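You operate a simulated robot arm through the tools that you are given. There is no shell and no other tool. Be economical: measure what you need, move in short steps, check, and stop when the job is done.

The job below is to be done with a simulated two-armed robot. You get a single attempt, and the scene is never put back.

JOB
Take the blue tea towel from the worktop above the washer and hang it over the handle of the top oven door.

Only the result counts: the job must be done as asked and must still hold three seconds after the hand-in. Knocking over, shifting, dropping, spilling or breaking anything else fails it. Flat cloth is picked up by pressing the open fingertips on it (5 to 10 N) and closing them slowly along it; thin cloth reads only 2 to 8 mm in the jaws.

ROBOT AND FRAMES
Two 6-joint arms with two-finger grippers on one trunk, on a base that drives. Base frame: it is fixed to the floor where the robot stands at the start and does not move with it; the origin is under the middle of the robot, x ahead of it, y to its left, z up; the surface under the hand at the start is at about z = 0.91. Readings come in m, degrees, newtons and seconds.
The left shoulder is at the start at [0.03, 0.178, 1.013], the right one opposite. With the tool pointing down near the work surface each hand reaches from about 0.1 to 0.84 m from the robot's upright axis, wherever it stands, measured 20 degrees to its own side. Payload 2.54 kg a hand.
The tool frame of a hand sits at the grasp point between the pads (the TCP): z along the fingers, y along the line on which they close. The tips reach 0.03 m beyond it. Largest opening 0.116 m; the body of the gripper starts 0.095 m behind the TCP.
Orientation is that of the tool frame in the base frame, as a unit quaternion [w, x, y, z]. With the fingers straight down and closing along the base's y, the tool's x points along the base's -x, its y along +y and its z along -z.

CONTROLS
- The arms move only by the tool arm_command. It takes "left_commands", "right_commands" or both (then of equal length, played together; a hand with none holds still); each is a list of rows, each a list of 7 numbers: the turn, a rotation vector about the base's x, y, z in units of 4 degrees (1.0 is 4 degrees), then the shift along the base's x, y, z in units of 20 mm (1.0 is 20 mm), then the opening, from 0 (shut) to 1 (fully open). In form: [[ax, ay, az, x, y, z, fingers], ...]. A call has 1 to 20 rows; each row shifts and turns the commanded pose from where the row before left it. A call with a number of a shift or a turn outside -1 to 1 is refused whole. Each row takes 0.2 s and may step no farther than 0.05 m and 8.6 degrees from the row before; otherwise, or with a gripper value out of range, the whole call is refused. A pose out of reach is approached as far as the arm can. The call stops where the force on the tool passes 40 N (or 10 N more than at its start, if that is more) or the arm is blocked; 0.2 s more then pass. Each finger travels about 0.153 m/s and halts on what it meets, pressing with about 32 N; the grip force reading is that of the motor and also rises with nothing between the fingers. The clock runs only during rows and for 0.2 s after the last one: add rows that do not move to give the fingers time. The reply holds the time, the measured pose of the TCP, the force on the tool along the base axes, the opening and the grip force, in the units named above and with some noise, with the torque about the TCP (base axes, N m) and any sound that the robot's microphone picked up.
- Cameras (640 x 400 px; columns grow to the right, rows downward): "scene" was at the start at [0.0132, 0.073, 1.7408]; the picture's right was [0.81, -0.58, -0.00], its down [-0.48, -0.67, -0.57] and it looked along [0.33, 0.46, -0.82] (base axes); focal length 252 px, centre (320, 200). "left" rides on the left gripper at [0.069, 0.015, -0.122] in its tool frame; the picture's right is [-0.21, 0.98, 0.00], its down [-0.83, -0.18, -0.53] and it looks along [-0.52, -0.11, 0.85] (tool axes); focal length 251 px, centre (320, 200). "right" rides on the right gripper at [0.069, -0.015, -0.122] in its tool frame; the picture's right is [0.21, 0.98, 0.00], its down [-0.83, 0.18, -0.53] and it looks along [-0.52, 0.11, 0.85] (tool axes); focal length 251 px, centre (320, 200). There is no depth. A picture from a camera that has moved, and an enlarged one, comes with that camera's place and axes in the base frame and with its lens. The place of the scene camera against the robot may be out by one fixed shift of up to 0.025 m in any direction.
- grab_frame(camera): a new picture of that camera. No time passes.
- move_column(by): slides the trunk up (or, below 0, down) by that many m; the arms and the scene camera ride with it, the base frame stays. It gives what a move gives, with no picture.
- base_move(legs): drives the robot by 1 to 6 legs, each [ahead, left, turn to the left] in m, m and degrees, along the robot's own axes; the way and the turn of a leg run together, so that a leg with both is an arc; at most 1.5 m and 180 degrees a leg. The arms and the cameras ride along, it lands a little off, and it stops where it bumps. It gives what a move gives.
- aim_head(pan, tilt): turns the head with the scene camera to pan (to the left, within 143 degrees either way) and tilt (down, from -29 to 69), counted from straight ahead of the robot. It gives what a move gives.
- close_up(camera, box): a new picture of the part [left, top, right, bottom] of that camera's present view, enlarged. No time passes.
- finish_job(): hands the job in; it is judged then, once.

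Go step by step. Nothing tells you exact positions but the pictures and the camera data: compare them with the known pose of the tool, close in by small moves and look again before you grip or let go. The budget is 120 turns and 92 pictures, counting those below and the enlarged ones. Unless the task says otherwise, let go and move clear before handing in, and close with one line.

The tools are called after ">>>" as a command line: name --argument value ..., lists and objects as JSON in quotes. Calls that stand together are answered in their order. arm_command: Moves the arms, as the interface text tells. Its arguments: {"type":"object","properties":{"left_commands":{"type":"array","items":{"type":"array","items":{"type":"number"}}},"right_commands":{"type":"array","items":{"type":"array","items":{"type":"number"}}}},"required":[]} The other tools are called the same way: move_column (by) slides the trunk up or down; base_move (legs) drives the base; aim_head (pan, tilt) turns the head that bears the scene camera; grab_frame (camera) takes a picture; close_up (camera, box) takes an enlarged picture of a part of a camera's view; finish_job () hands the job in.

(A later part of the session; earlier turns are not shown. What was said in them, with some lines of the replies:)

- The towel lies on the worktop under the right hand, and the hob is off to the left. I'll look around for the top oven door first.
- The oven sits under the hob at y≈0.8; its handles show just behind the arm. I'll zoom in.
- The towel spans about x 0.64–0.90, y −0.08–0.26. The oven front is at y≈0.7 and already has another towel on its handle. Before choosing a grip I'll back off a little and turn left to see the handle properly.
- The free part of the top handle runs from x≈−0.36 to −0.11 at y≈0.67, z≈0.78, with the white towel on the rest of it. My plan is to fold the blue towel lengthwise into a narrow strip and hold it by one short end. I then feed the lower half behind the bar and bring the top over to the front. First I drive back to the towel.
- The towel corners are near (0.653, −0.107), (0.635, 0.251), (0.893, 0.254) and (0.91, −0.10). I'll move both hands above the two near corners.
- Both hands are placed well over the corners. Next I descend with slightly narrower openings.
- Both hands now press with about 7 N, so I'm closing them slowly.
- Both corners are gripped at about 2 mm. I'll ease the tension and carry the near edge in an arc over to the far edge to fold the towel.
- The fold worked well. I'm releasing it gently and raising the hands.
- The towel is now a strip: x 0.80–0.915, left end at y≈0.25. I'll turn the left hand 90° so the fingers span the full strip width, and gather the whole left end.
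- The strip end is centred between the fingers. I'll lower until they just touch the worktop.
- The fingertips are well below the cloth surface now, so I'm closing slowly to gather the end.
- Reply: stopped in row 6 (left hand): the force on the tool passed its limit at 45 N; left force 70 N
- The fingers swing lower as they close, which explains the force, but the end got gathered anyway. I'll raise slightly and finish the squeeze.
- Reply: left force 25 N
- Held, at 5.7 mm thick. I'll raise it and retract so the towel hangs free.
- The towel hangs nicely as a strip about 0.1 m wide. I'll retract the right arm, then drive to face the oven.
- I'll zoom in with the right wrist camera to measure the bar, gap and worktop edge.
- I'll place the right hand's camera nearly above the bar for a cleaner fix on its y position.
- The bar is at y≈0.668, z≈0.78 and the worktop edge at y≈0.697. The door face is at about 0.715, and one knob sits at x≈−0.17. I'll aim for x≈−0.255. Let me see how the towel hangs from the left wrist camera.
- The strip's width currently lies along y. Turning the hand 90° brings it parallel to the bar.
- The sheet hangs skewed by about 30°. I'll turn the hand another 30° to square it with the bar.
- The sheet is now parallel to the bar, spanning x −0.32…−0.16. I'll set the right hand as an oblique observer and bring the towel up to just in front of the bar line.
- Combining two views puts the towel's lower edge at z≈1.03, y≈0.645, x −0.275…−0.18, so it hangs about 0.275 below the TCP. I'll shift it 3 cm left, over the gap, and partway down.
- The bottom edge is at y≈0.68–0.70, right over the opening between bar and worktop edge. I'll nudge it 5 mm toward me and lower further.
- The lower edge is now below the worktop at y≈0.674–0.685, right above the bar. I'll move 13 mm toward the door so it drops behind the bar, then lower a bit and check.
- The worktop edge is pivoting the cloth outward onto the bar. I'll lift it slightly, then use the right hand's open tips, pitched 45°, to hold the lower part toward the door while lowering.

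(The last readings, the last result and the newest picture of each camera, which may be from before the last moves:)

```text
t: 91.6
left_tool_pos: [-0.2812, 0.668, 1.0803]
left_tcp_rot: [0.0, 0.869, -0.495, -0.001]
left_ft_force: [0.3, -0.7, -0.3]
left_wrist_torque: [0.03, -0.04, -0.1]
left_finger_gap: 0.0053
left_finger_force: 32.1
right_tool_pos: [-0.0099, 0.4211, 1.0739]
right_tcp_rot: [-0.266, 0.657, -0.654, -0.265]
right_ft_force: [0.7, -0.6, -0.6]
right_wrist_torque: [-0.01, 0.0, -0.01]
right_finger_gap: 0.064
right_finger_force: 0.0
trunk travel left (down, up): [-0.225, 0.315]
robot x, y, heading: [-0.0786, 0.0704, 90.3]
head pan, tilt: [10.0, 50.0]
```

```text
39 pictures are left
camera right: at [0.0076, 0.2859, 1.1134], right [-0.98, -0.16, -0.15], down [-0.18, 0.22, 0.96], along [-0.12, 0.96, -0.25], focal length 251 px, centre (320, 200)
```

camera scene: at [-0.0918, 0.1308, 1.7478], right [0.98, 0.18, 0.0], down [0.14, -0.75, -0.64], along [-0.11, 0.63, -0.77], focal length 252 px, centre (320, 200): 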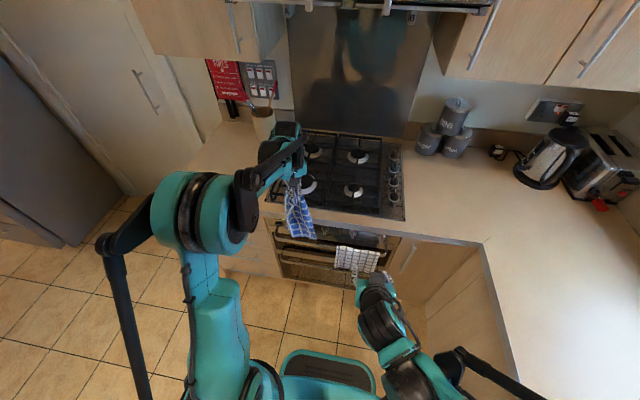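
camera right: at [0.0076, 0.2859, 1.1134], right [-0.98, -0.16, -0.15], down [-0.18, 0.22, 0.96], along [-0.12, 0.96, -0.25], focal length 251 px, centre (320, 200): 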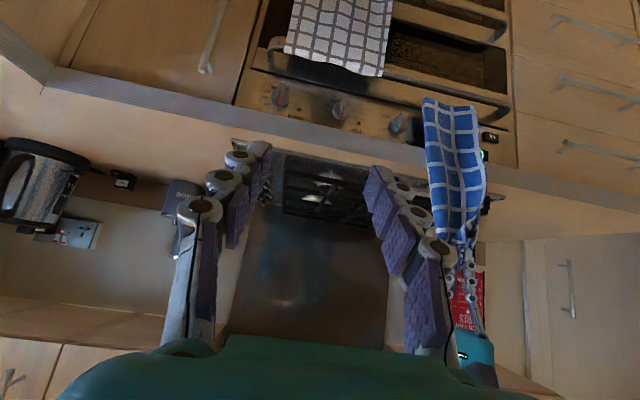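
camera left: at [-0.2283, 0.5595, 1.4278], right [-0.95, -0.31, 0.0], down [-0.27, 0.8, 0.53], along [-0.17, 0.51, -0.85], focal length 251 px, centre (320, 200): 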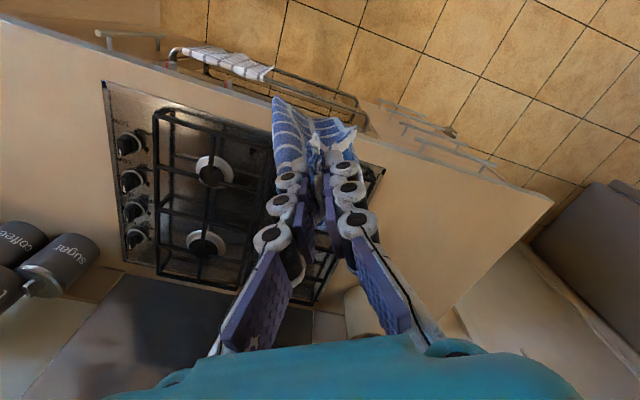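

Good upside-down view: the towel's lower edge is about 1 cm above the bar (bar z≈0.766). I'll raise it 2 cm and bring the right fingertips in front of it.

>>> arm_command --left_commands '[[0, 0, 0, 0, 0, 0.5, 0], [0, 0, 0, 0, 0, 0.5, 0], [0, 0, 0, 0, 0, 0, 0], [0, 0, 0, 0, 0, 0, 0], [0, 0, 0, 0, 0, 0, 0], [0, 0, 0, 0, 0, 0, 0], [0, 0, 0, 0, 0, 0, 0], [0, 0, 0, 0, 0, 0, 0], [0, 0, 0, 0, 0, 0, 0], [0, 0, 0, 0, 0, 0, 0], [0, 0, 0, 0, 0, 0, 0], [0, 0, 0, 0, 0, 0, 0], [0, 0, 0, 0, 0, 0, 0]]' --right_commands '[[0, 0, 0, -0.98, 0.2, -0.77, 0.55], [0, 0, 0, -0.98, 0.4, -0.77, 0.55], [0, 0, 0, -0.98, 0.6, -0.77, 0.55], [0, 0, 0, -0.98, 0.6, -0.77, 0.55], [0, 0, 0, -0.98, 0.6, -0.77, 0.55], [0, 0, 0, -0.98, 0.6, -0.77, 0.55], [0, 0, 0, -0.98, 0.6, -0.77, 0.55], [0, 0, 0, -0.98, 0.6, -0.77, 0.55], [0, 0, 0, -0.98, 0.6, -0.77, 0.55], [0, 0, 0, -0.98, 0.6, -0.77, 0.55], [0, 0, 0, -0.98, 0.6, -0.77, 0.55], [0, 0, 0, -0.98, 0.6, -0.77, 0.55], [0, 0, 0, -0.98, 0.6, -0.77, 0.55]]'

>>> grab_frame --camera "right"

>>> grab_frame --camera "scene"

```text
t: 94.4
left_tool_pos: [-0.282, 0.6674, 1.0987]
left_tcp_rot: [0.0, 0.869, -0.495, 0.0]
left_ft_force: [-0.7, -0.2, -0.5]
left_wrist_torque: [-0.01, -0.04, -0.1]
left_finger_gap: 0.0054
left_finger_force: 31.9
right_tool_pos: [-0.2722, 0.5736, 0.9036]
right_tcp_rot: [-0.266, 0.657, -0.655, -0.264]
right_ft_force: [-0.3, 0.1, -0.4]
right_wrist_torque: [0.02, 0.0, -0.01]
right_finger_gap: 0.064
right_finger_force: 0.2
right hand out of reach, approached as far as the arm can: row 4, 5, 6, 7, 8
trunk travel left (down, up): [-0.225, 0.315]
robot x, y, heading: [-0.0802, 0.0669, 89.9]
head pan, tilt: [10.0, 50.0]
```

```text
38 pictures are left
camera right: at [-0.2569, 0.4388, 0.9442], right [-0.98, -0.16, -0.15], down [-0.19, 0.22, 0.96], along [-0.12, 0.96, -0.25], focal length 251 px, centre (320, 200)
```

right: 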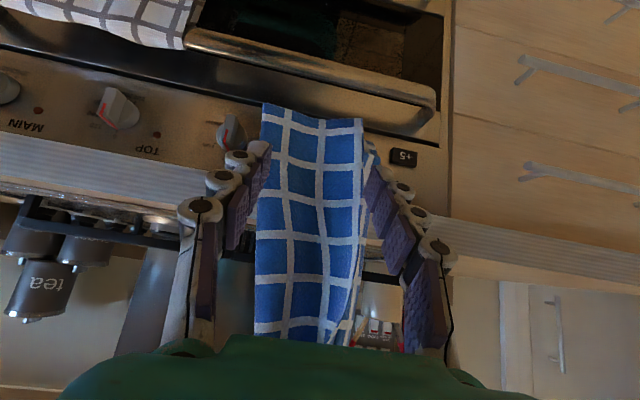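

```text
37 pictures are left
camera scene: at [-0.0926, 0.1313, 1.7477], right [0.98, 0.18, 0.0], down [0.14, -0.75, -0.64], along [-0.11, 0.63, -0.77], focal length 252 px, centre (320, 200)
```

scene: 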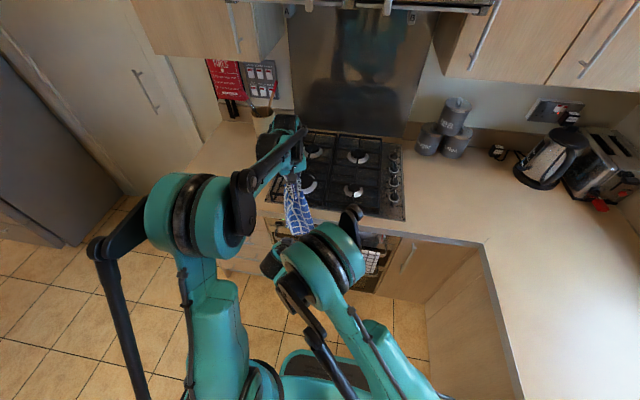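

The view is very clear: towel bottom about 4 cm above the bar, fingers either side of the middle. Now I push the lower part toward the door with both tips.

>>> arm_command --right_commands '[[0, 0, 0, 0.1, 0.4, -0.95, 0.55], [0, 0, 0, 0.1, 0.4, -0.95, 0.55], [0, 0, 0, 0.1, 0.4, -0.95, 0.55], [0, 0, 0, 0, 0.7, 0, 0.55], [0, 0, 0, 0, 0.7, 0, 0.55], [0, 0, 0, 0, 0.7, 0, 0.55], [0, 0, 0, 0, 0.5, 0, 0.55], [0, 0, 0, 0, 0, 0, 0.55]]'

>>> grab_frame --camera "right"

>>> grab_frame --camera "left"

```text
t: 96.2
left_tool_pos: [-0.2807, 0.6657, 1.099]
left_tcp_rot: [0.0, 0.869, -0.495, 0.0]
left_ft_force: [0.6, 0.7, -0.7]
left_wrist_torque: [0.01, 0.04, -0.11]
left_finger_gap: 0.0054
left_finger_force: 31.9
right_tool_pos: [-0.2649, 0.6489, 0.8477]
right_tcp_rot: [-0.266, 0.657, -0.654, -0.264]
right_ft_force: [0.0, 0.3, 0.4]
right_wrist_torque: [0.0, 0.01, 0.01]
right_finger_gap: 0.0637
right_finger_force: 0.0
trunk travel left (down, up): [-0.225, 0.315]
robot x, y, heading: [-0.0787, 0.0708, 90.3]
head pan, tilt: [10.0, 50.0]
```

```text
36 pictures are left
camera right: at [-0.2499, 0.5137, 0.8866], right [-0.98, -0.16, -0.15], down [-0.19, 0.22, 0.96], along [-0.12, 0.96, -0.25], focal length 251 px, centre (320, 200)
```

right: 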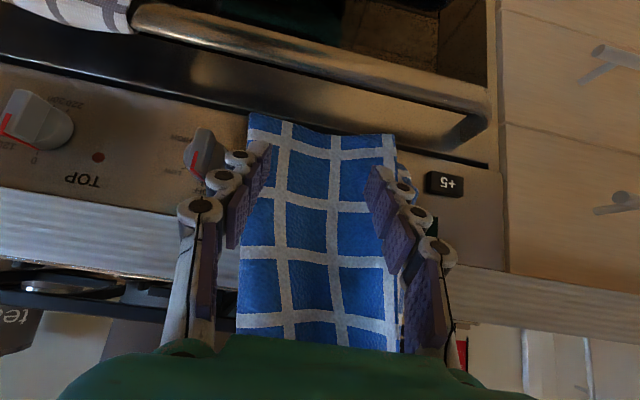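

```text
35 pictures are left
camera left: at [-0.2595, 0.6007, 1.2213], right [-0.95, -0.31, 0.0], down [-0.27, 0.8, 0.53], along [-0.17, 0.51, -0.85], focal length 251 px, centre (320, 200)
```

left: 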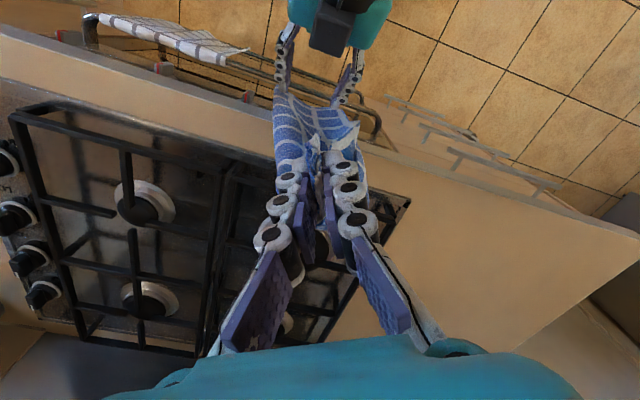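

>>> arm_command --right_commands '[[0, 0, 0, 0, 0.5, 0, 0.5], [0, 0, 0, 0, 0.5, 0, 0.45], [0, 0, 0, 0, 0.2, 0, 0.45], [0, 0, 0, 0, 0, 0, 0.45]]'

>>> grab_frame --camera "right"

>>> close_up --camera "left" --box '[200, 0, 440, 150]'

```text
t: 97.2
left_tool_pos: [-0.2802, 0.667, 1.099]
left_tcp_rot: [0.0, 0.869, -0.494, -0.001]
left_ft_force: [-0.1, 0.4, -0.5]
left_wrist_torque: [0.03, -0.03, -0.09]
left_finger_gap: 0.0056
left_finger_force: 32.7
right_tool_pos: [-0.2652, 0.672, 0.8463]
right_tcp_rot: [-0.266, 0.657, -0.655, -0.264]
right_ft_force: [-0.1, 0.0, 0.8]
right_wrist_torque: [-0.01, 0.02, 0.02]
right_finger_gap: 0.0523
right_finger_force: 0.1
trunk travel left (down, up): [-0.225, 0.315]
robot x, y, heading: [-0.0822, 0.0697, 90.0]
head pan, tilt: [10.0, 50.0]
```

```text
34 pictures are left
camera right: at [-0.2496, 0.5373, 0.8869], right [-0.98, -0.16, -0.15], down [-0.19, 0.22, 0.96], along [-0.12, 0.96, -0.25], focal length 251 px, centre (320, 200)
```

right: 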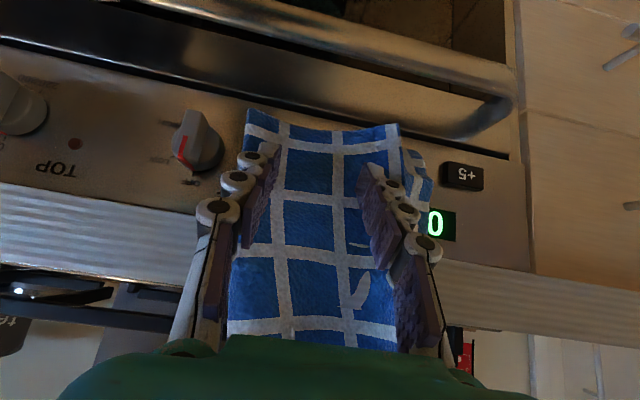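

```text
2.67 times, centred on (320, 75) of left
camera zoom: at [-0.2596, 0.6008, 1.2213], right [-0.95, -0.31, 0.0], down [-0.27, 0.8, 0.53], along [-0.17, 0.51, -0.85], focal length 670 px, centre (320, 533)
```

zoom: 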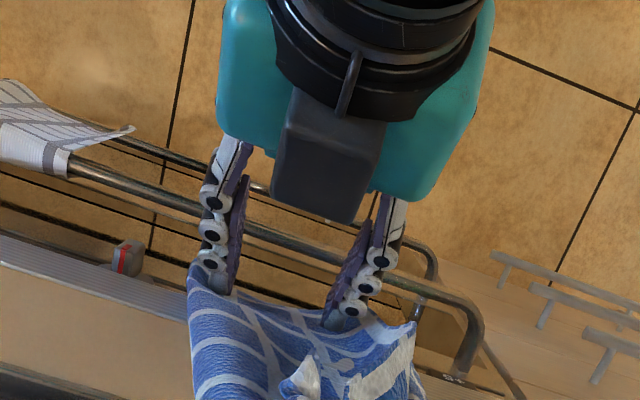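

Tips hold the cloth back under the worktop. Now I lower the left hand slowly.

>>> arm_command --right_commands '[[0, 0, 0, 0, 0.3, 0, 0.45], [0, 0, 0, 0, 0, 0, 0.45], [0, 0, 0, 0, 0, 0, 0.45], [0, 0, 0, 0, 0, 0, 0.45], [0, 0, 0, 0, 0, 0, 0.45], [0, 0, 0, 0, 0, 0, 0.45], [0, 0, 0, 0, 0, 0, 0.45], [0, 0, 0, 0, 0, 0, 0.45]]' --left_commands '[[0, 0, 0, 0, 0, 0, 0], [0, 0, 0, 0, 0, -0.4, 0], [0, 0, 0, 0, 0, -0.4, 0], [0, 0, 0, 0, 0, -0.4, 0], [0, 0, 0, 0, 0, -0.4, 0], [0, 0, 0, 0, 0, -0.4, 0], [0, 0, 0, 0, 0, -0.4, 0], [0, 0, 0, 0, 0, 0, 0]]'

>>> grab_frame --camera "right"

>>> close_up --camera "left" --box '[200, 0, 440, 150]'

```text
t: 99.0
left_tool_pos: [-0.2806, 0.6669, 1.0507]
left_tcp_rot: [0.001, 0.869, -0.494, 0.0]
left_ft_force: [0.3, 0.2, 0.8]
left_wrist_torque: [-0.03, 0.0, -0.11]
left_finger_gap: 0.0054
left_finger_force: 32.2
right_tool_pos: [-0.2654, 0.6781, 0.8469]
right_tcp_rot: [-0.266, 0.657, -0.655, -0.264]
right_ft_force: [-0.4, -0.3, -0.2]
right_wrist_torque: [0.01, 0.02, 0.01]
right_finger_gap: 0.0522
right_finger_force: 0.0
trunk travel left (down, up): [-0.225, 0.315]
robot x, y, heading: [-0.0794, 0.0717, 90.3]
head pan, tilt: [10.0, 50.0]
```

```text
32 pictures are left
camera right: at [-0.2493, 0.543, 0.8864], right [-0.98, -0.16, -0.15], down [-0.18, 0.22, 0.96], along [-0.12, 0.96, -0.25], focal length 251 px, centre (320, 200)
```

right: 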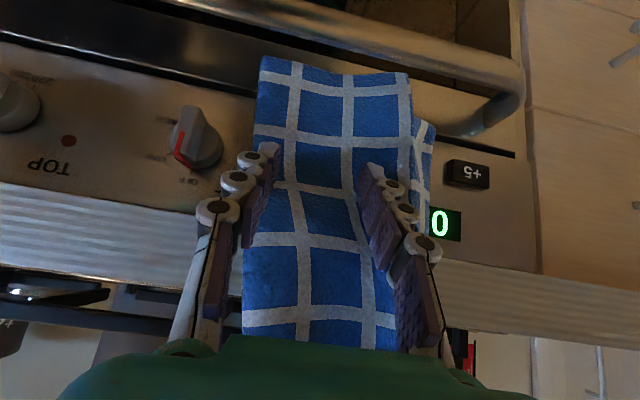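

```text
2.67 times, centred on (320, 75) of left
camera zoom: at [-0.259, 0.6007, 1.1733], right [-0.95, -0.31, 0.0], down [-0.27, 0.8, 0.53], along [-0.17, 0.51, -0.85], focal length 670 px, centre (320, 533)
```

zoom: 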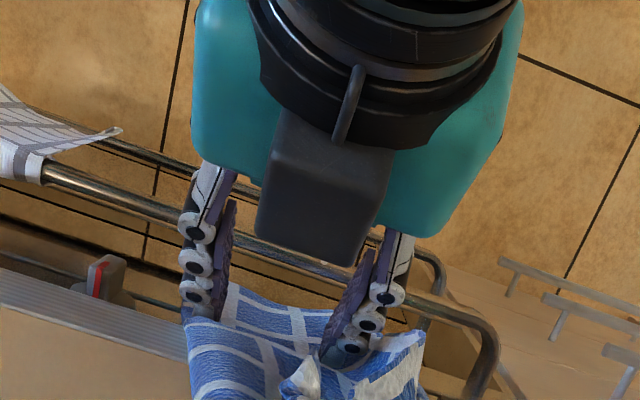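

>>> arm_command --left_commands '[[0, 0, 0, 0, 0, -0.4, 0], [0, 0, 0, 0, 0, -0.4, 0], [0, 0, 0, 0, 0, -0.4, 0], [0, 0, 0, 0, 0, -0.4, 0], [0, 0, 0, 0, 0, -0.4, 0], [0, 0, 0, 0, 0, 0, 0]]'

>>> grab_frame --camera "right"

>>> close_up --camera "left" --box '[200, 0, 440, 150]'

```text
t: 100.4
left_tool_pos: [-0.281, 0.6674, 1.0126]
left_tcp_rot: [-0.001, 0.869, -0.495, -0.001]
left_ft_force: [-0.4, -0.7, 0.2]
left_wrist_torque: [-0.01, 0.02, -0.05]
left_finger_gap: 0.0055
left_finger_force: 32.2
right_tool_pos: [-0.2649, 0.6775, 0.8466]
right_tcp_rot: [-0.266, 0.657, -0.654, -0.264]
right_ft_force: [0.3, -0.1, -0.5]
right_wrist_torque: [0.01, -0.03, -0.02]
right_finger_gap: 0.0522
right_finger_force: 0.0
trunk travel left (down, up): [-0.225, 0.315]
robot x, y, heading: [-0.079, 0.069, 90.2]
head pan, tilt: [10.0, 50.0]
```

```text
30 pictures are left
camera right: at [-0.2493, 0.543, 0.8864], right [-0.98, -0.16, -0.15], down [-0.18, 0.22, 0.96], along [-0.12, 0.96, -0.25], focal length 251 px, centre (320, 200)
```

right: 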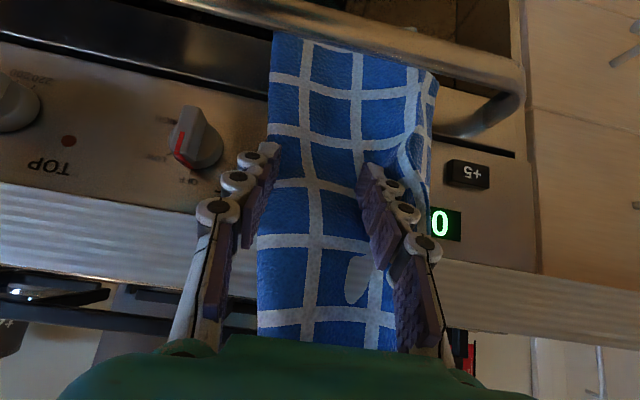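

```text
2.67 times, centred on (320, 75) of left
camera zoom: at [-0.2588, 0.6001, 1.1338], right [-0.95, -0.31, 0.0], down [-0.27, 0.8, 0.53], along [-0.17, 0.51, -0.85], focal length 670 px, centre (320, 533)
```

zoom: 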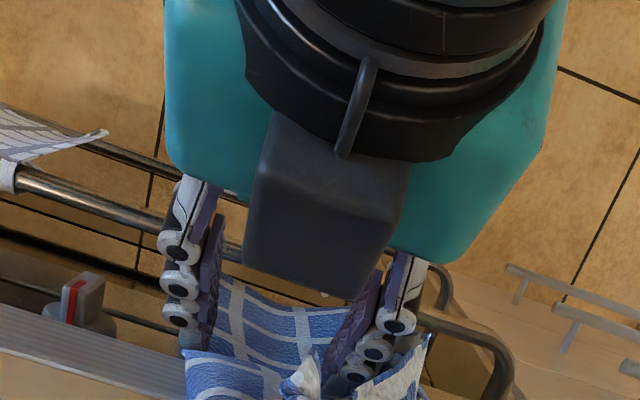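

The bar now passes in front of the towel, so it is behind the bar. I'll lower 3 cm more with the tips holding, then withdraw the right hand.

>>> arm_command --left_commands '[[0, 0, 0, 0, 0, -0.4, 0], [0, 0, 0, 0, 0, -0.4, 0], [0, 0, 0, 0, 0, -0.4, 0], [0, 0, 0, 0, 0, -0.4, 0], [0, 0, 0, 0, 0, 0, 0]]'

>>> grab_frame --camera "right"

```text
t: 101.6
left_tool_pos: [-0.281, 0.6677, 0.98]
left_tcp_rot: [0.0, 0.869, -0.494, 0.0]
left_ft_force: [-0.1, -0.4, -0.3]
left_wrist_torque: [0.0, -0.02, -0.03]
left_finger_gap: 0.0052
left_finger_force: 31.7
right_tool_pos: [-0.2642, 0.6785, 0.8465]
right_tcp_rot: [-0.265, 0.657, -0.654, -0.264]
right_ft_force: [0.2, 1.0, 0.0]
right_wrist_torque: [-0.02, 0.0, 0.02]
right_finger_gap: 0.0522
right_finger_force: 0.1
trunk travel left (down, up): [-0.225, 0.315]
robot x, y, heading: [-0.0796, 0.0693, 90.2]
head pan, tilt: [10.0, 50.0]
```

```text
28 pictures are left
camera right: at [-0.2493, 0.543, 0.8864], right [-0.98, -0.16, -0.15], down [-0.18, 0.22, 0.96], along [-0.12, 0.96, -0.25], focal length 251 px, centre (320, 200)
```

right: 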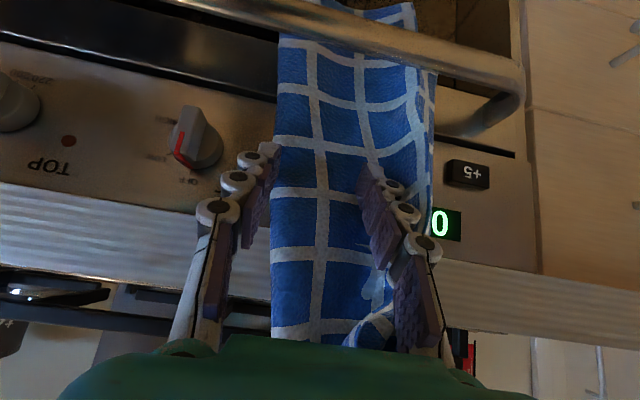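

The towel is clearly hanging behind the bar. Right hand withdraws now.

>>> arm_command --right_commands '[[0, 0, 0, 0, -0.7, 0.1, 0.45], [0, 0, 0, 0, -0.9, 0.2, 0.45], [0, 0, 0, 0, -0.9, 0.2, 0.45], [0, 0, 0, 0, -1, 0.2, 0.45], [0, 0, 0, 0, -1, 0, 0.45], [0, 0, 0, 0.5, -0.8, 0, 0.45], [0, 0, 0, 1, -0.6, 0, 0.45], [0, 0, 0, 1, -0.5, 0, 0.45], [0, 0, 0, 1, -0.3, 0, 0.45], [0, 0, 0, 1, 0, 0.5, 0.45], [0, 0, 0, 1, 0, 0.5, 0.45], [0, 0, 0, 1, 0, 0.5, 0.45], [0, 0, 0, 1, 0, 0.5, 0.45], [0, 0, 0, 1, 0, 0.5, 0.45], [0, 0, 0, 1, 0, 0.5, 0.45], [0, 0, 0, 1, 0, 0.5, 0.45]]'

>>> grab_frame --camera "right"

>>> close_up --camera "scene" --box '[230, 160, 422, 280]'

```text
t: 105.0
left_tool_pos: [-0.2826, 0.6671, 0.9796]
left_tcp_rot: [0.001, 0.869, -0.495, 0.0]
left_ft_force: [-0.4, -0.3, 0.3]
left_wrist_torque: [0.0, 0.0, -0.08]
left_finger_gap: 0.0052
left_finger_force: 32.4
right_tool_pos: [-0.102, 0.5876, 0.9772]
right_tcp_rot: [-0.266, 0.657, -0.654, -0.264]
right_ft_force: [-0.3, -0.1, 0.9]
right_wrist_torque: [-0.04, 0.04, 0.01]
right_finger_gap: 0.0519
right_finger_force: 0.1
right hand out of reach, approached as far as the arm can: row 6, 7, 8, 9, 10, 11, 13
trunk travel left (down, up): [-0.225, 0.315]
robot x, y, heading: [-0.0817, 0.0711, 90.0]
head pan, tilt: [10.0, 50.0]
```

```text
27 pictures are left
camera right: at [-0.0864, 0.4512, 1.017], right [-0.98, -0.16, -0.15], down [-0.18, 0.22, 0.96], along [-0.12, 0.96, -0.25], focal length 251 px, centre (320, 200)
```

right: 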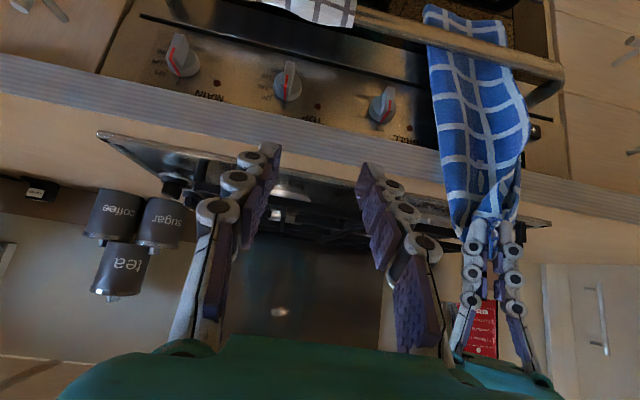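

```text
3.33 times, centred on (326, 220) of scene
camera zoom: at [-0.0908, 0.1303, 1.7478], right [0.98, 0.18, 0.0], down [0.14, -0.75, -0.64], along [-0.11, 0.63, -0.77], focal length 841 px, centre (300, 133)
```

zoom: 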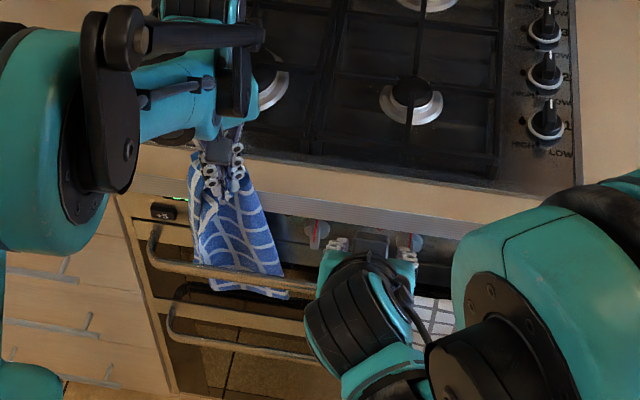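

The right camera and the scene view both show the towel behind the bar. I'll move the right arm further away and lower the left hand about 5 cm to feed more towel behind.

>>> arm_command --left_commands '[[0, 0, 0, 0, 0, -0.4, 0], [0, 0, 0, 0, 0, -0.4, 0], [0, 0, 0, 0, 0, -0.4, 0], [0, 0, 0, 0, 0, -0.4, 0], [0, 0, 0, 0, 0, -0.4, 0], [0, 0, 0, 0, 0, -0.4, 0], [0, 0, 0, 0, 0, -0.4, 0], [0, 0, 0, 0, 0, 0, 0]]' --right_commands '[[0, 0, 0, 0.8, -0.4, 0.5, 0.45], [0, 0, 0, 0.8, -0.4, 0.5, 0.45], [0, 0, 0, 0.8, -0.4, 0.5, 0.45], [0, 0, 0, 0.8, -0.4, 0.5, 0.45], [0, 0, 0, 0.8, -0.4, 0.5, 0.45], [0, 0, 0, 0.8, -0.4, 0.5, 0.45], [0, 0, 0, 0.8, -0.4, 0.5, 0.45], [0, 0, 0, 0, 0, 0, 0.45]]'

>>> grab_frame --camera "right"

>>> close_up --camera "scene" --box '[230, 160, 422, 280]'

```text
t: 106.8
left_tool_pos: [-0.2808, 0.6672, 0.9245]
left_tcp_rot: [0.0, 0.869, -0.495, 0.0]
left_ft_force: [-0.6, 0.1, -0.5]
left_wrist_torque: [-0.02, -0.01, -0.06]
left_finger_gap: 0.0052
left_finger_force: 32.0
right_tool_pos: [0.0097, 0.5304, 1.045]
right_tcp_rot: [-0.265, 0.657, -0.654, -0.264]
right_ft_force: [0.9, 0.0, -0.4]
right_wrist_torque: [0.03, 0.02, 0.01]
right_finger_gap: 0.0521
right_finger_force: 0.0
trunk travel left (down, up): [-0.225, 0.315]
robot x, y, heading: [-0.0751, 0.0685, 90.0]
head pan, tilt: [10.0, 50.0]
```

```text
25 pictures are left
camera right: at [0.0259, 0.3947, 1.0854], right [-0.98, -0.16, -0.15], down [-0.19, 0.22, 0.96], along [-0.12, 0.96, -0.25], focal length 251 px, centre (320, 200)
```

right: 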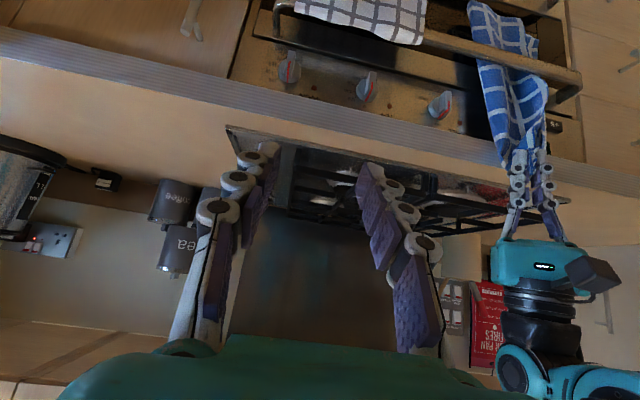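

```text
3.33 times, centred on (326, 220) of scene
camera zoom: at [-0.092, 0.131, 1.7477], right [0.98, 0.18, 0.0], down [0.14, -0.75, -0.64], along [-0.11, 0.63, -0.77], focal length 841 px, centre (300, 133)
```

zoom: 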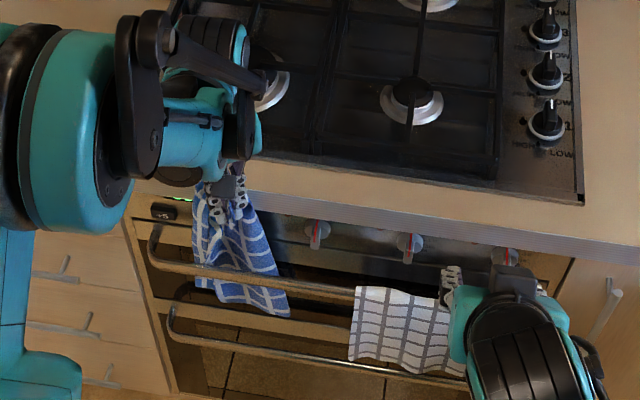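

About 12 cm now hangs behind the bar. Next I bring the held end over the bar and down the front.

>>> arm_command --left_commands '[[0, 0, 0, 0, -0.75, -0.1, 0], [0, 0, 0, 0, -0.75, -0.1, 0], [0, 0, 0, 0, -0.8, -0.6, 0], [0, 0, 0, 0, -0.8, -0.6, 0], [0, 0, 0, 0, -0.6, -0.9, 0], [0, 0, 0, 0, -0.6, -0.9, 0], [0, 0, 0, 0, -0.2, -1, 0], [0, 0, 0, 0, -0.2, -1, 0], [0, 0, 0, 0, 0, -1, 0], [0, 0, 0, 0, 0, -1, 0], [0, 0, 0, 0, 0, 0, 0], [0, 0, 0, 0, 0, 0, 0]]'

>>> grab_frame --camera "right"

>>> close_up --camera "scene" --box '[230, 160, 422, 280]'

```text
t: 109.4
left_tool_pos: [-0.2829, 0.5842, 0.7835]
left_tcp_rot: [0.001, 0.869, -0.495, 0.001]
left_ft_force: [-0.5, 0.5, -0.4]
left_wrist_torque: [0.04, 0.03, -0.09]
left_finger_gap: 0.0053
left_finger_force: 32.2
left hand out of reach, approached as far as the arm can: row 10
right_tool_pos: [0.0098, 0.5301, 1.0452]
right_tcp_rot: [-0.265, 0.657, -0.655, -0.264]
right_ft_force: [0.6, 0.9, 0.1]
right_wrist_torque: [-0.03, 0.0, 0.01]
right_finger_gap: 0.0523
right_finger_force: 0.0
trunk travel left (down, up): [-0.225, 0.315]
robot x, y, heading: [-0.0802, 0.0702, 90.2]
head pan, tilt: [10.0, 50.0]
```

```text
23 pictures are left
camera right: at [0.0261, 0.3946, 1.0853], right [-0.98, -0.16, -0.15], down [-0.19, 0.22, 0.96], along [-0.12, 0.96, -0.25], focal length 251 px, centre (320, 200)
```

right: 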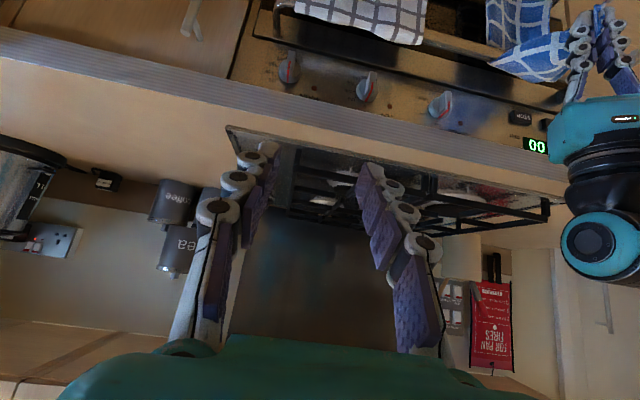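

```text
3.33 times, centred on (326, 220) of scene
camera zoom: at [-0.0916, 0.1308, 1.7478], right [0.98, 0.18, 0.0], down [0.14, -0.75, -0.64], along [-0.11, 0.63, -0.77], focal length 841 px, centre (300, 133)
```

zoom: 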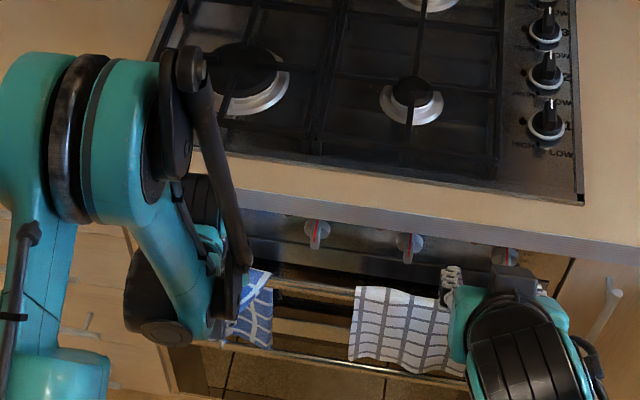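

Towel is over the bar. The arm is at its limit here, so I lower the trunk 7 cm instead.

>>> move_column --by -0.07

>>> grab_frame --camera "left"

>>> grab_frame --camera "right"

```text
t: 110.5
left_tool_pos: [-0.2832, 0.5833, 0.7119]
left_tcp_rot: [0.001, 0.869, -0.495, 0.001]
left_ft_force: [-0.7, -0.6, -0.4]
left_wrist_torque: [0.03, -0.02, -0.1]
left_finger_gap: 0.0052
left_finger_force: 31.9
right_tool_pos: [0.0104, 0.5299, 0.976]
right_tcp_rot: [-0.265, 0.657, -0.654, -0.265]
right_ft_force: [-0.2, -1.3, -0.5]
right_wrist_torque: [-0.02, 0.02, 0.0]
right_finger_gap: 0.0521
right_finger_force: 0.1
trunk travel left (down, up): [-0.155, 0.385]
robot x, y, heading: [-0.0821, 0.0685, 90.2]
head pan, tilt: [10.0, 50.0]
```

```text
21 pictures are left
camera left: at [-0.2606, 0.5171, 0.8356], right [-0.95, -0.31, 0.0], down [-0.27, 0.8, 0.53], along [-0.17, 0.51, -0.85], focal length 251 px, centre (320, 200)
```

left: 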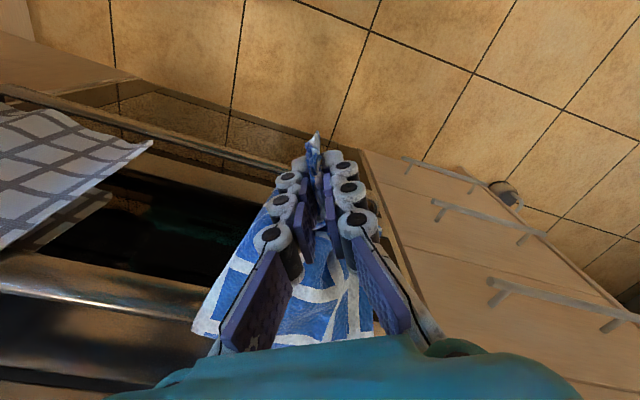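

```text
20 pictures are left
camera right: at [0.0262, 0.3942, 1.0156], right [-0.98, -0.16, -0.15], down [-0.18, 0.22, 0.96], along [-0.12, 0.96, -0.25], focal length 251 px, centre (320, 200)
```

right: 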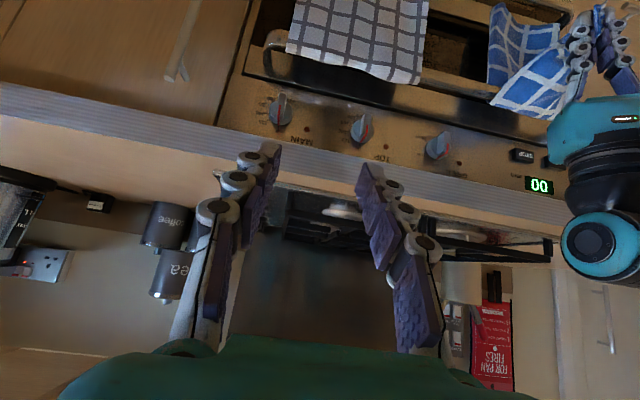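

>>> close_up --camera "right" --box '[440, 0, 640, 125]'

```text
3.20 times, centred on (540, 62) of right
camera zoom: at [0.0262, 0.3942, 1.0156], right [-0.98, -0.16, -0.15], down [-0.18, 0.22, 0.96], along [-0.12, 0.96, -0.25], focal length 805 px, centre (-384, 640)
```

zoom: 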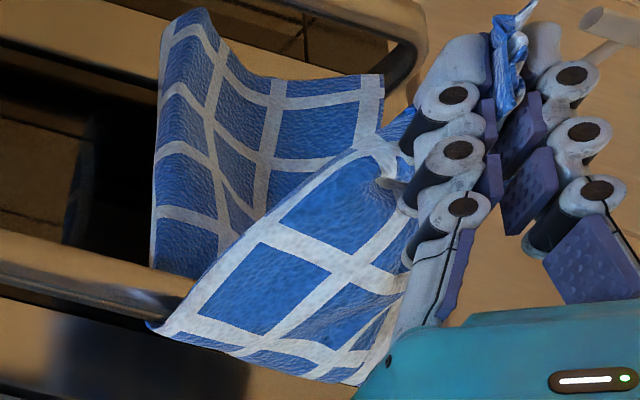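

The towel is draped cleanly over the bar, with both halves hanging. I'll bring the hand 2 cm closer, then open gently.

>>> arm_command --left_commands '[[0, 0, 0, 0, 0.4, 0, 0], [0, 0, 0, 0, 0.5, 0, 0], [0, 0, 0, 0, 0, 0, 0], [0, 0, 0, 0, 0, 0, 0.06], [0, 0, 0, 0, 0, 0, 0.12], [0, 0, 0, 0, 0, 0, 0.2], [0, 0, 0, 0, 0, 0, 0.3], [0, 0, 0, 0, 0, 0, 0.4], [0, 0, 0, 0, 0, 0, 0.4], [0, 0, 0, 0, 0, 0, 0.4]]'

>>> close_up --camera "right" --box '[440, 0, 640, 125]'

>>> grab_frame --camera "left"

```text
t: 112.7
left_tool_pos: [-0.2826, 0.6011, 0.7136]
left_tcp_rot: [0.001, 0.869, -0.494, 0.001]
left_ft_force: [-0.6, -0.7, 0.1]
left_wrist_torque: [-0.02, 0.0, 0.01]
left_finger_gap: 0.0466
left_finger_force: 0.1
right_tool_pos: [0.0098, 0.5292, 0.9742]
right_tcp_rot: [-0.265, 0.657, -0.654, -0.264]
right_ft_force: [-0.2, -0.9, -0.3]
right_wrist_torque: [0.0, 0.0, 0.0]
right_finger_gap: 0.052
right_finger_force: 0.1
trunk travel left (down, up): [-0.155, 0.385]
robot x, y, heading: [-0.076, 0.0704, 90.2]
head pan, tilt: [10.0, 50.0]
```

```text
3.20 times, centred on (540, 62) of right
camera zoom: at [0.0261, 0.3944, 1.0154], right [-0.98, -0.16, -0.15], down [-0.18, 0.22, 0.96], along [-0.12, 0.96, -0.25], focal length 805 px, centre (-384, 640)
```

zoom: 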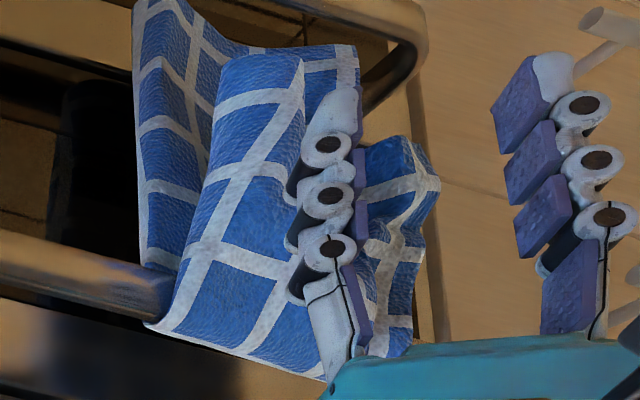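

```text
17 pictures are left
camera left: at [-0.2604, 0.5354, 0.8352], right [-0.95, -0.31, 0.0], down [-0.27, 0.8, 0.53], along [-0.17, 0.51, -0.85], focal length 251 px, centre (320, 200)
```

left: 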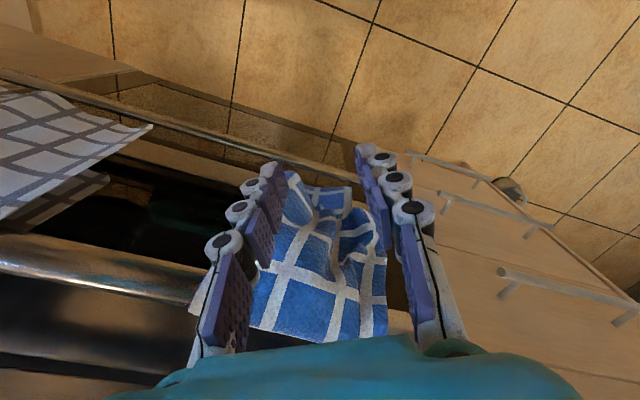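

The towel is released and hanging on its own. I'll open wider and back away along the hand's clear direction.

>>> arm_command --left_commands '[[0, 0, 0, 0, 0, 0, 0.6], [0, 0, 0, 0, 0, 0, 0.8], [0, 0, 0, 0, 0, 0, 0.85], [0, 0, 0, 0.2, -0.34, 0, 0.85], [0, 0, 0, 0.2, -0.34, 0, 0.85]]'

>>> base_move --legs '[[-0.12, -0.07, 0]]'

>>> grab_frame --camera "left"

>>> grab_frame --camera "right"

```text
t: 113.9
left_tool_pos: [-0.2735, 0.5862, 0.7137]
left_tcp_rot: [0.0, 0.869, -0.495, 0.001]
left_ft_force: [-0.5, 0.0, -0.3]
left_wrist_torque: [0.0, -0.04, -0.03]
left_finger_gap: 0.0984
left_finger_force: 0.1
right_tool_pos: [0.011, 0.5303, 0.9755]
right_tcp_rot: [-0.265, 0.657, -0.654, -0.264]
right_ft_force: [0.8, -0.1, -0.9]
right_wrist_torque: [-0.01, -0.03, -0.01]
right_finger_gap: 0.0522
right_finger_force: 0.0
trunk travel left (down, up): [-0.155, 0.385]
robot x, y, heading: [-0.0772, 0.0703, 89.9]
head pan, tilt: [10.0, 50.0]
```

```text
t: 115.2
left_tool_pos: [-0.2013, 0.466, 0.7152]
left_tcp_rot: [0.0, 0.869, -0.494, 0.0]
left_ft_force: [-0.2, -0.2, 0.7]
left_wrist_torque: [0.07, 0.03, -0.01]
left_finger_gap: 0.0987
left_finger_force: 0.1
right_tool_pos: [0.0822, 0.4074, 0.9765]
right_tcp_rot: [-0.266, 0.657, -0.654, -0.265]
right_ft_force: [-0.2, 0.0, -0.3]
right_wrist_torque: [0.03, 0.03, 0.04]
right_finger_gap: 0.0521
right_finger_force: 0.0
trunk travel left (down, up): [-0.155, 0.385]
robot x, y, heading: [-0.0085, -0.0518, 90.3]
head pan, tilt: [10.0, 50.0]
```

```text
16 pictures are left
camera left: at [-0.1804, 0.3997, 0.8362], right [-0.95, -0.31, 0.0], down [-0.27, 0.8, 0.53], along [-0.17, 0.51, -0.85], focal length 251 px, centre (320, 200)
```

left: 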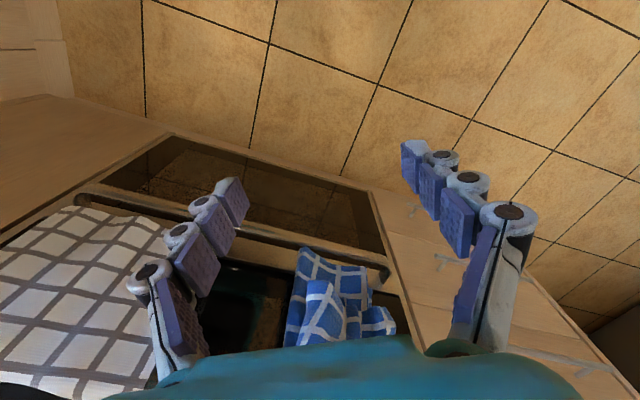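

```text
15 pictures are left
camera right: at [0.0977, 0.2726, 1.0157], right [-0.98, -0.16, -0.15], down [-0.18, 0.22, 0.96], along [-0.12, 0.96, -0.25], focal length 251 px, centre (320, 200)
```

right: 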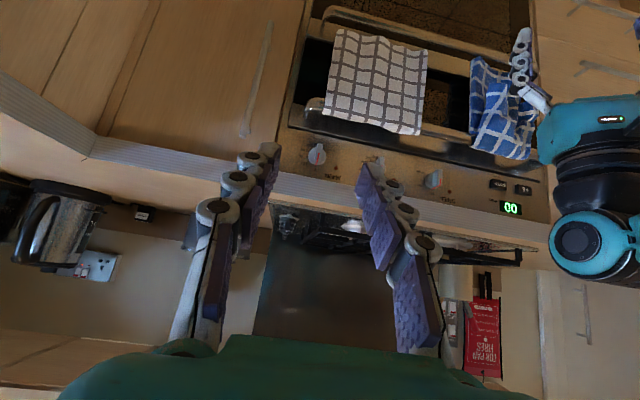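

Both hands are clear and the towel hangs over the top bar. I'll back up further and take a full look before handing in.

>>> base_move --legs '[[-0.15, 0, 0]]'

>>> aim_head --pan 15 --tilt 42

>>> grab_frame --camera "scene"

>>> close_up --camera "right" --box '[300, 0, 620, 200]'

```text
t: 116.6
left_tool_pos: [-0.2031, 0.3189, 0.7145]
left_tcp_rot: [0.0, 0.87, -0.493, 0.0]
left_ft_force: [0.3, -0.2, 0.8]
left_wrist_torque: [0.06, -0.04, -0.01]
left_finger_gap: 0.0985
left_finger_force: 0.0
right_tool_pos: [0.0808, 0.2604, 0.9762]
right_tcp_rot: [-0.265, 0.658, -0.652, -0.266]
right_ft_force: [-0.6, -0.5, 0.3]
right_wrist_torque: [0.02, 0.01, 0.03]
right_finger_gap: 0.052
right_finger_force: 0.0
trunk travel left (down, up): [-0.155, 0.385]
robot x, y, heading: [-0.0082, -0.1942, 90.5]
head pan, tilt: [10.0, 50.0]
```

```text
t: 117.3
left_tool_pos: [-0.2031, 0.3208, 0.7141]
left_tcp_rot: [0.0, 0.87, -0.494, 0.0]
left_ft_force: [0.7, 0.4, -0.1]
left_wrist_torque: [-0.03, -0.02, -0.02]
left_finger_gap: 0.0985
left_finger_force: 0.0
right_tool_pos: [0.0812, 0.2626, 0.9755]
right_tcp_rot: [-0.265, 0.658, -0.653, -0.265]
right_ft_force: [1.3, -0.7, -0.3]
right_wrist_torque: [0.02, 0.01, 0.02]
right_finger_gap: 0.052
right_finger_force: 0.1
trunk travel left (down, up): [-0.155, 0.385]
robot x, y, heading: [-0.0061, -0.2009, 90.3]
head pan, tilt: [15.0, 42.0]
```

```text
14 pictures are left
camera scene: at [-0.0276, -0.1321, 1.6889], right [0.96, 0.27, 0.0], down [0.18, -0.65, -0.74], along [-0.2, 0.72, -0.67], focal length 252 px, centre (320, 200)
```

scene: 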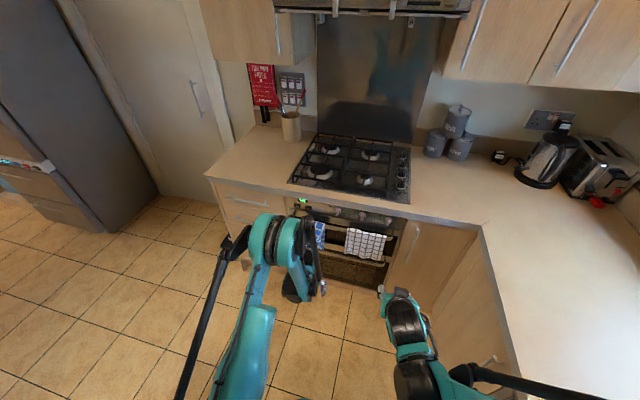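

```text
2.00 times, centred on (460, 100) of right
camera zoom: at [0.0972, 0.1273, 1.0153], right [-0.98, -0.16, -0.15], down [-0.19, 0.22, 0.96], along [-0.12, 0.96, -0.25], focal length 503 px, centre (40, 400)
```

zoom: 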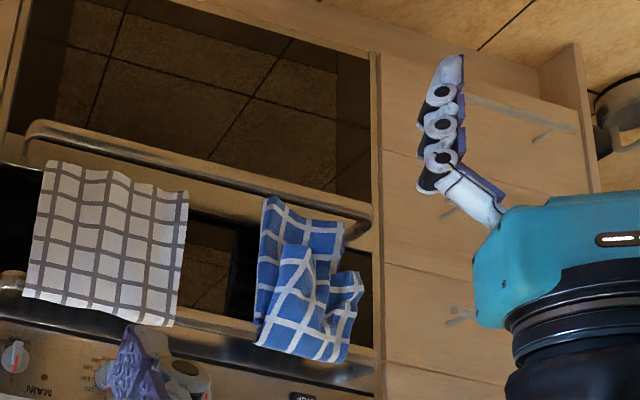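

The blue towel hangs over the top oven door's handle with both halves down, beside the undisturbed white towel, and both hands are clear. I'm handing in.

>>> finish_job

```text
The job is handed in.
```

The blue tea towel, folded into a strip, is hanging over the left part of the top oven door handle. The white towel is still in place beside it, and I saw nothing else moved.
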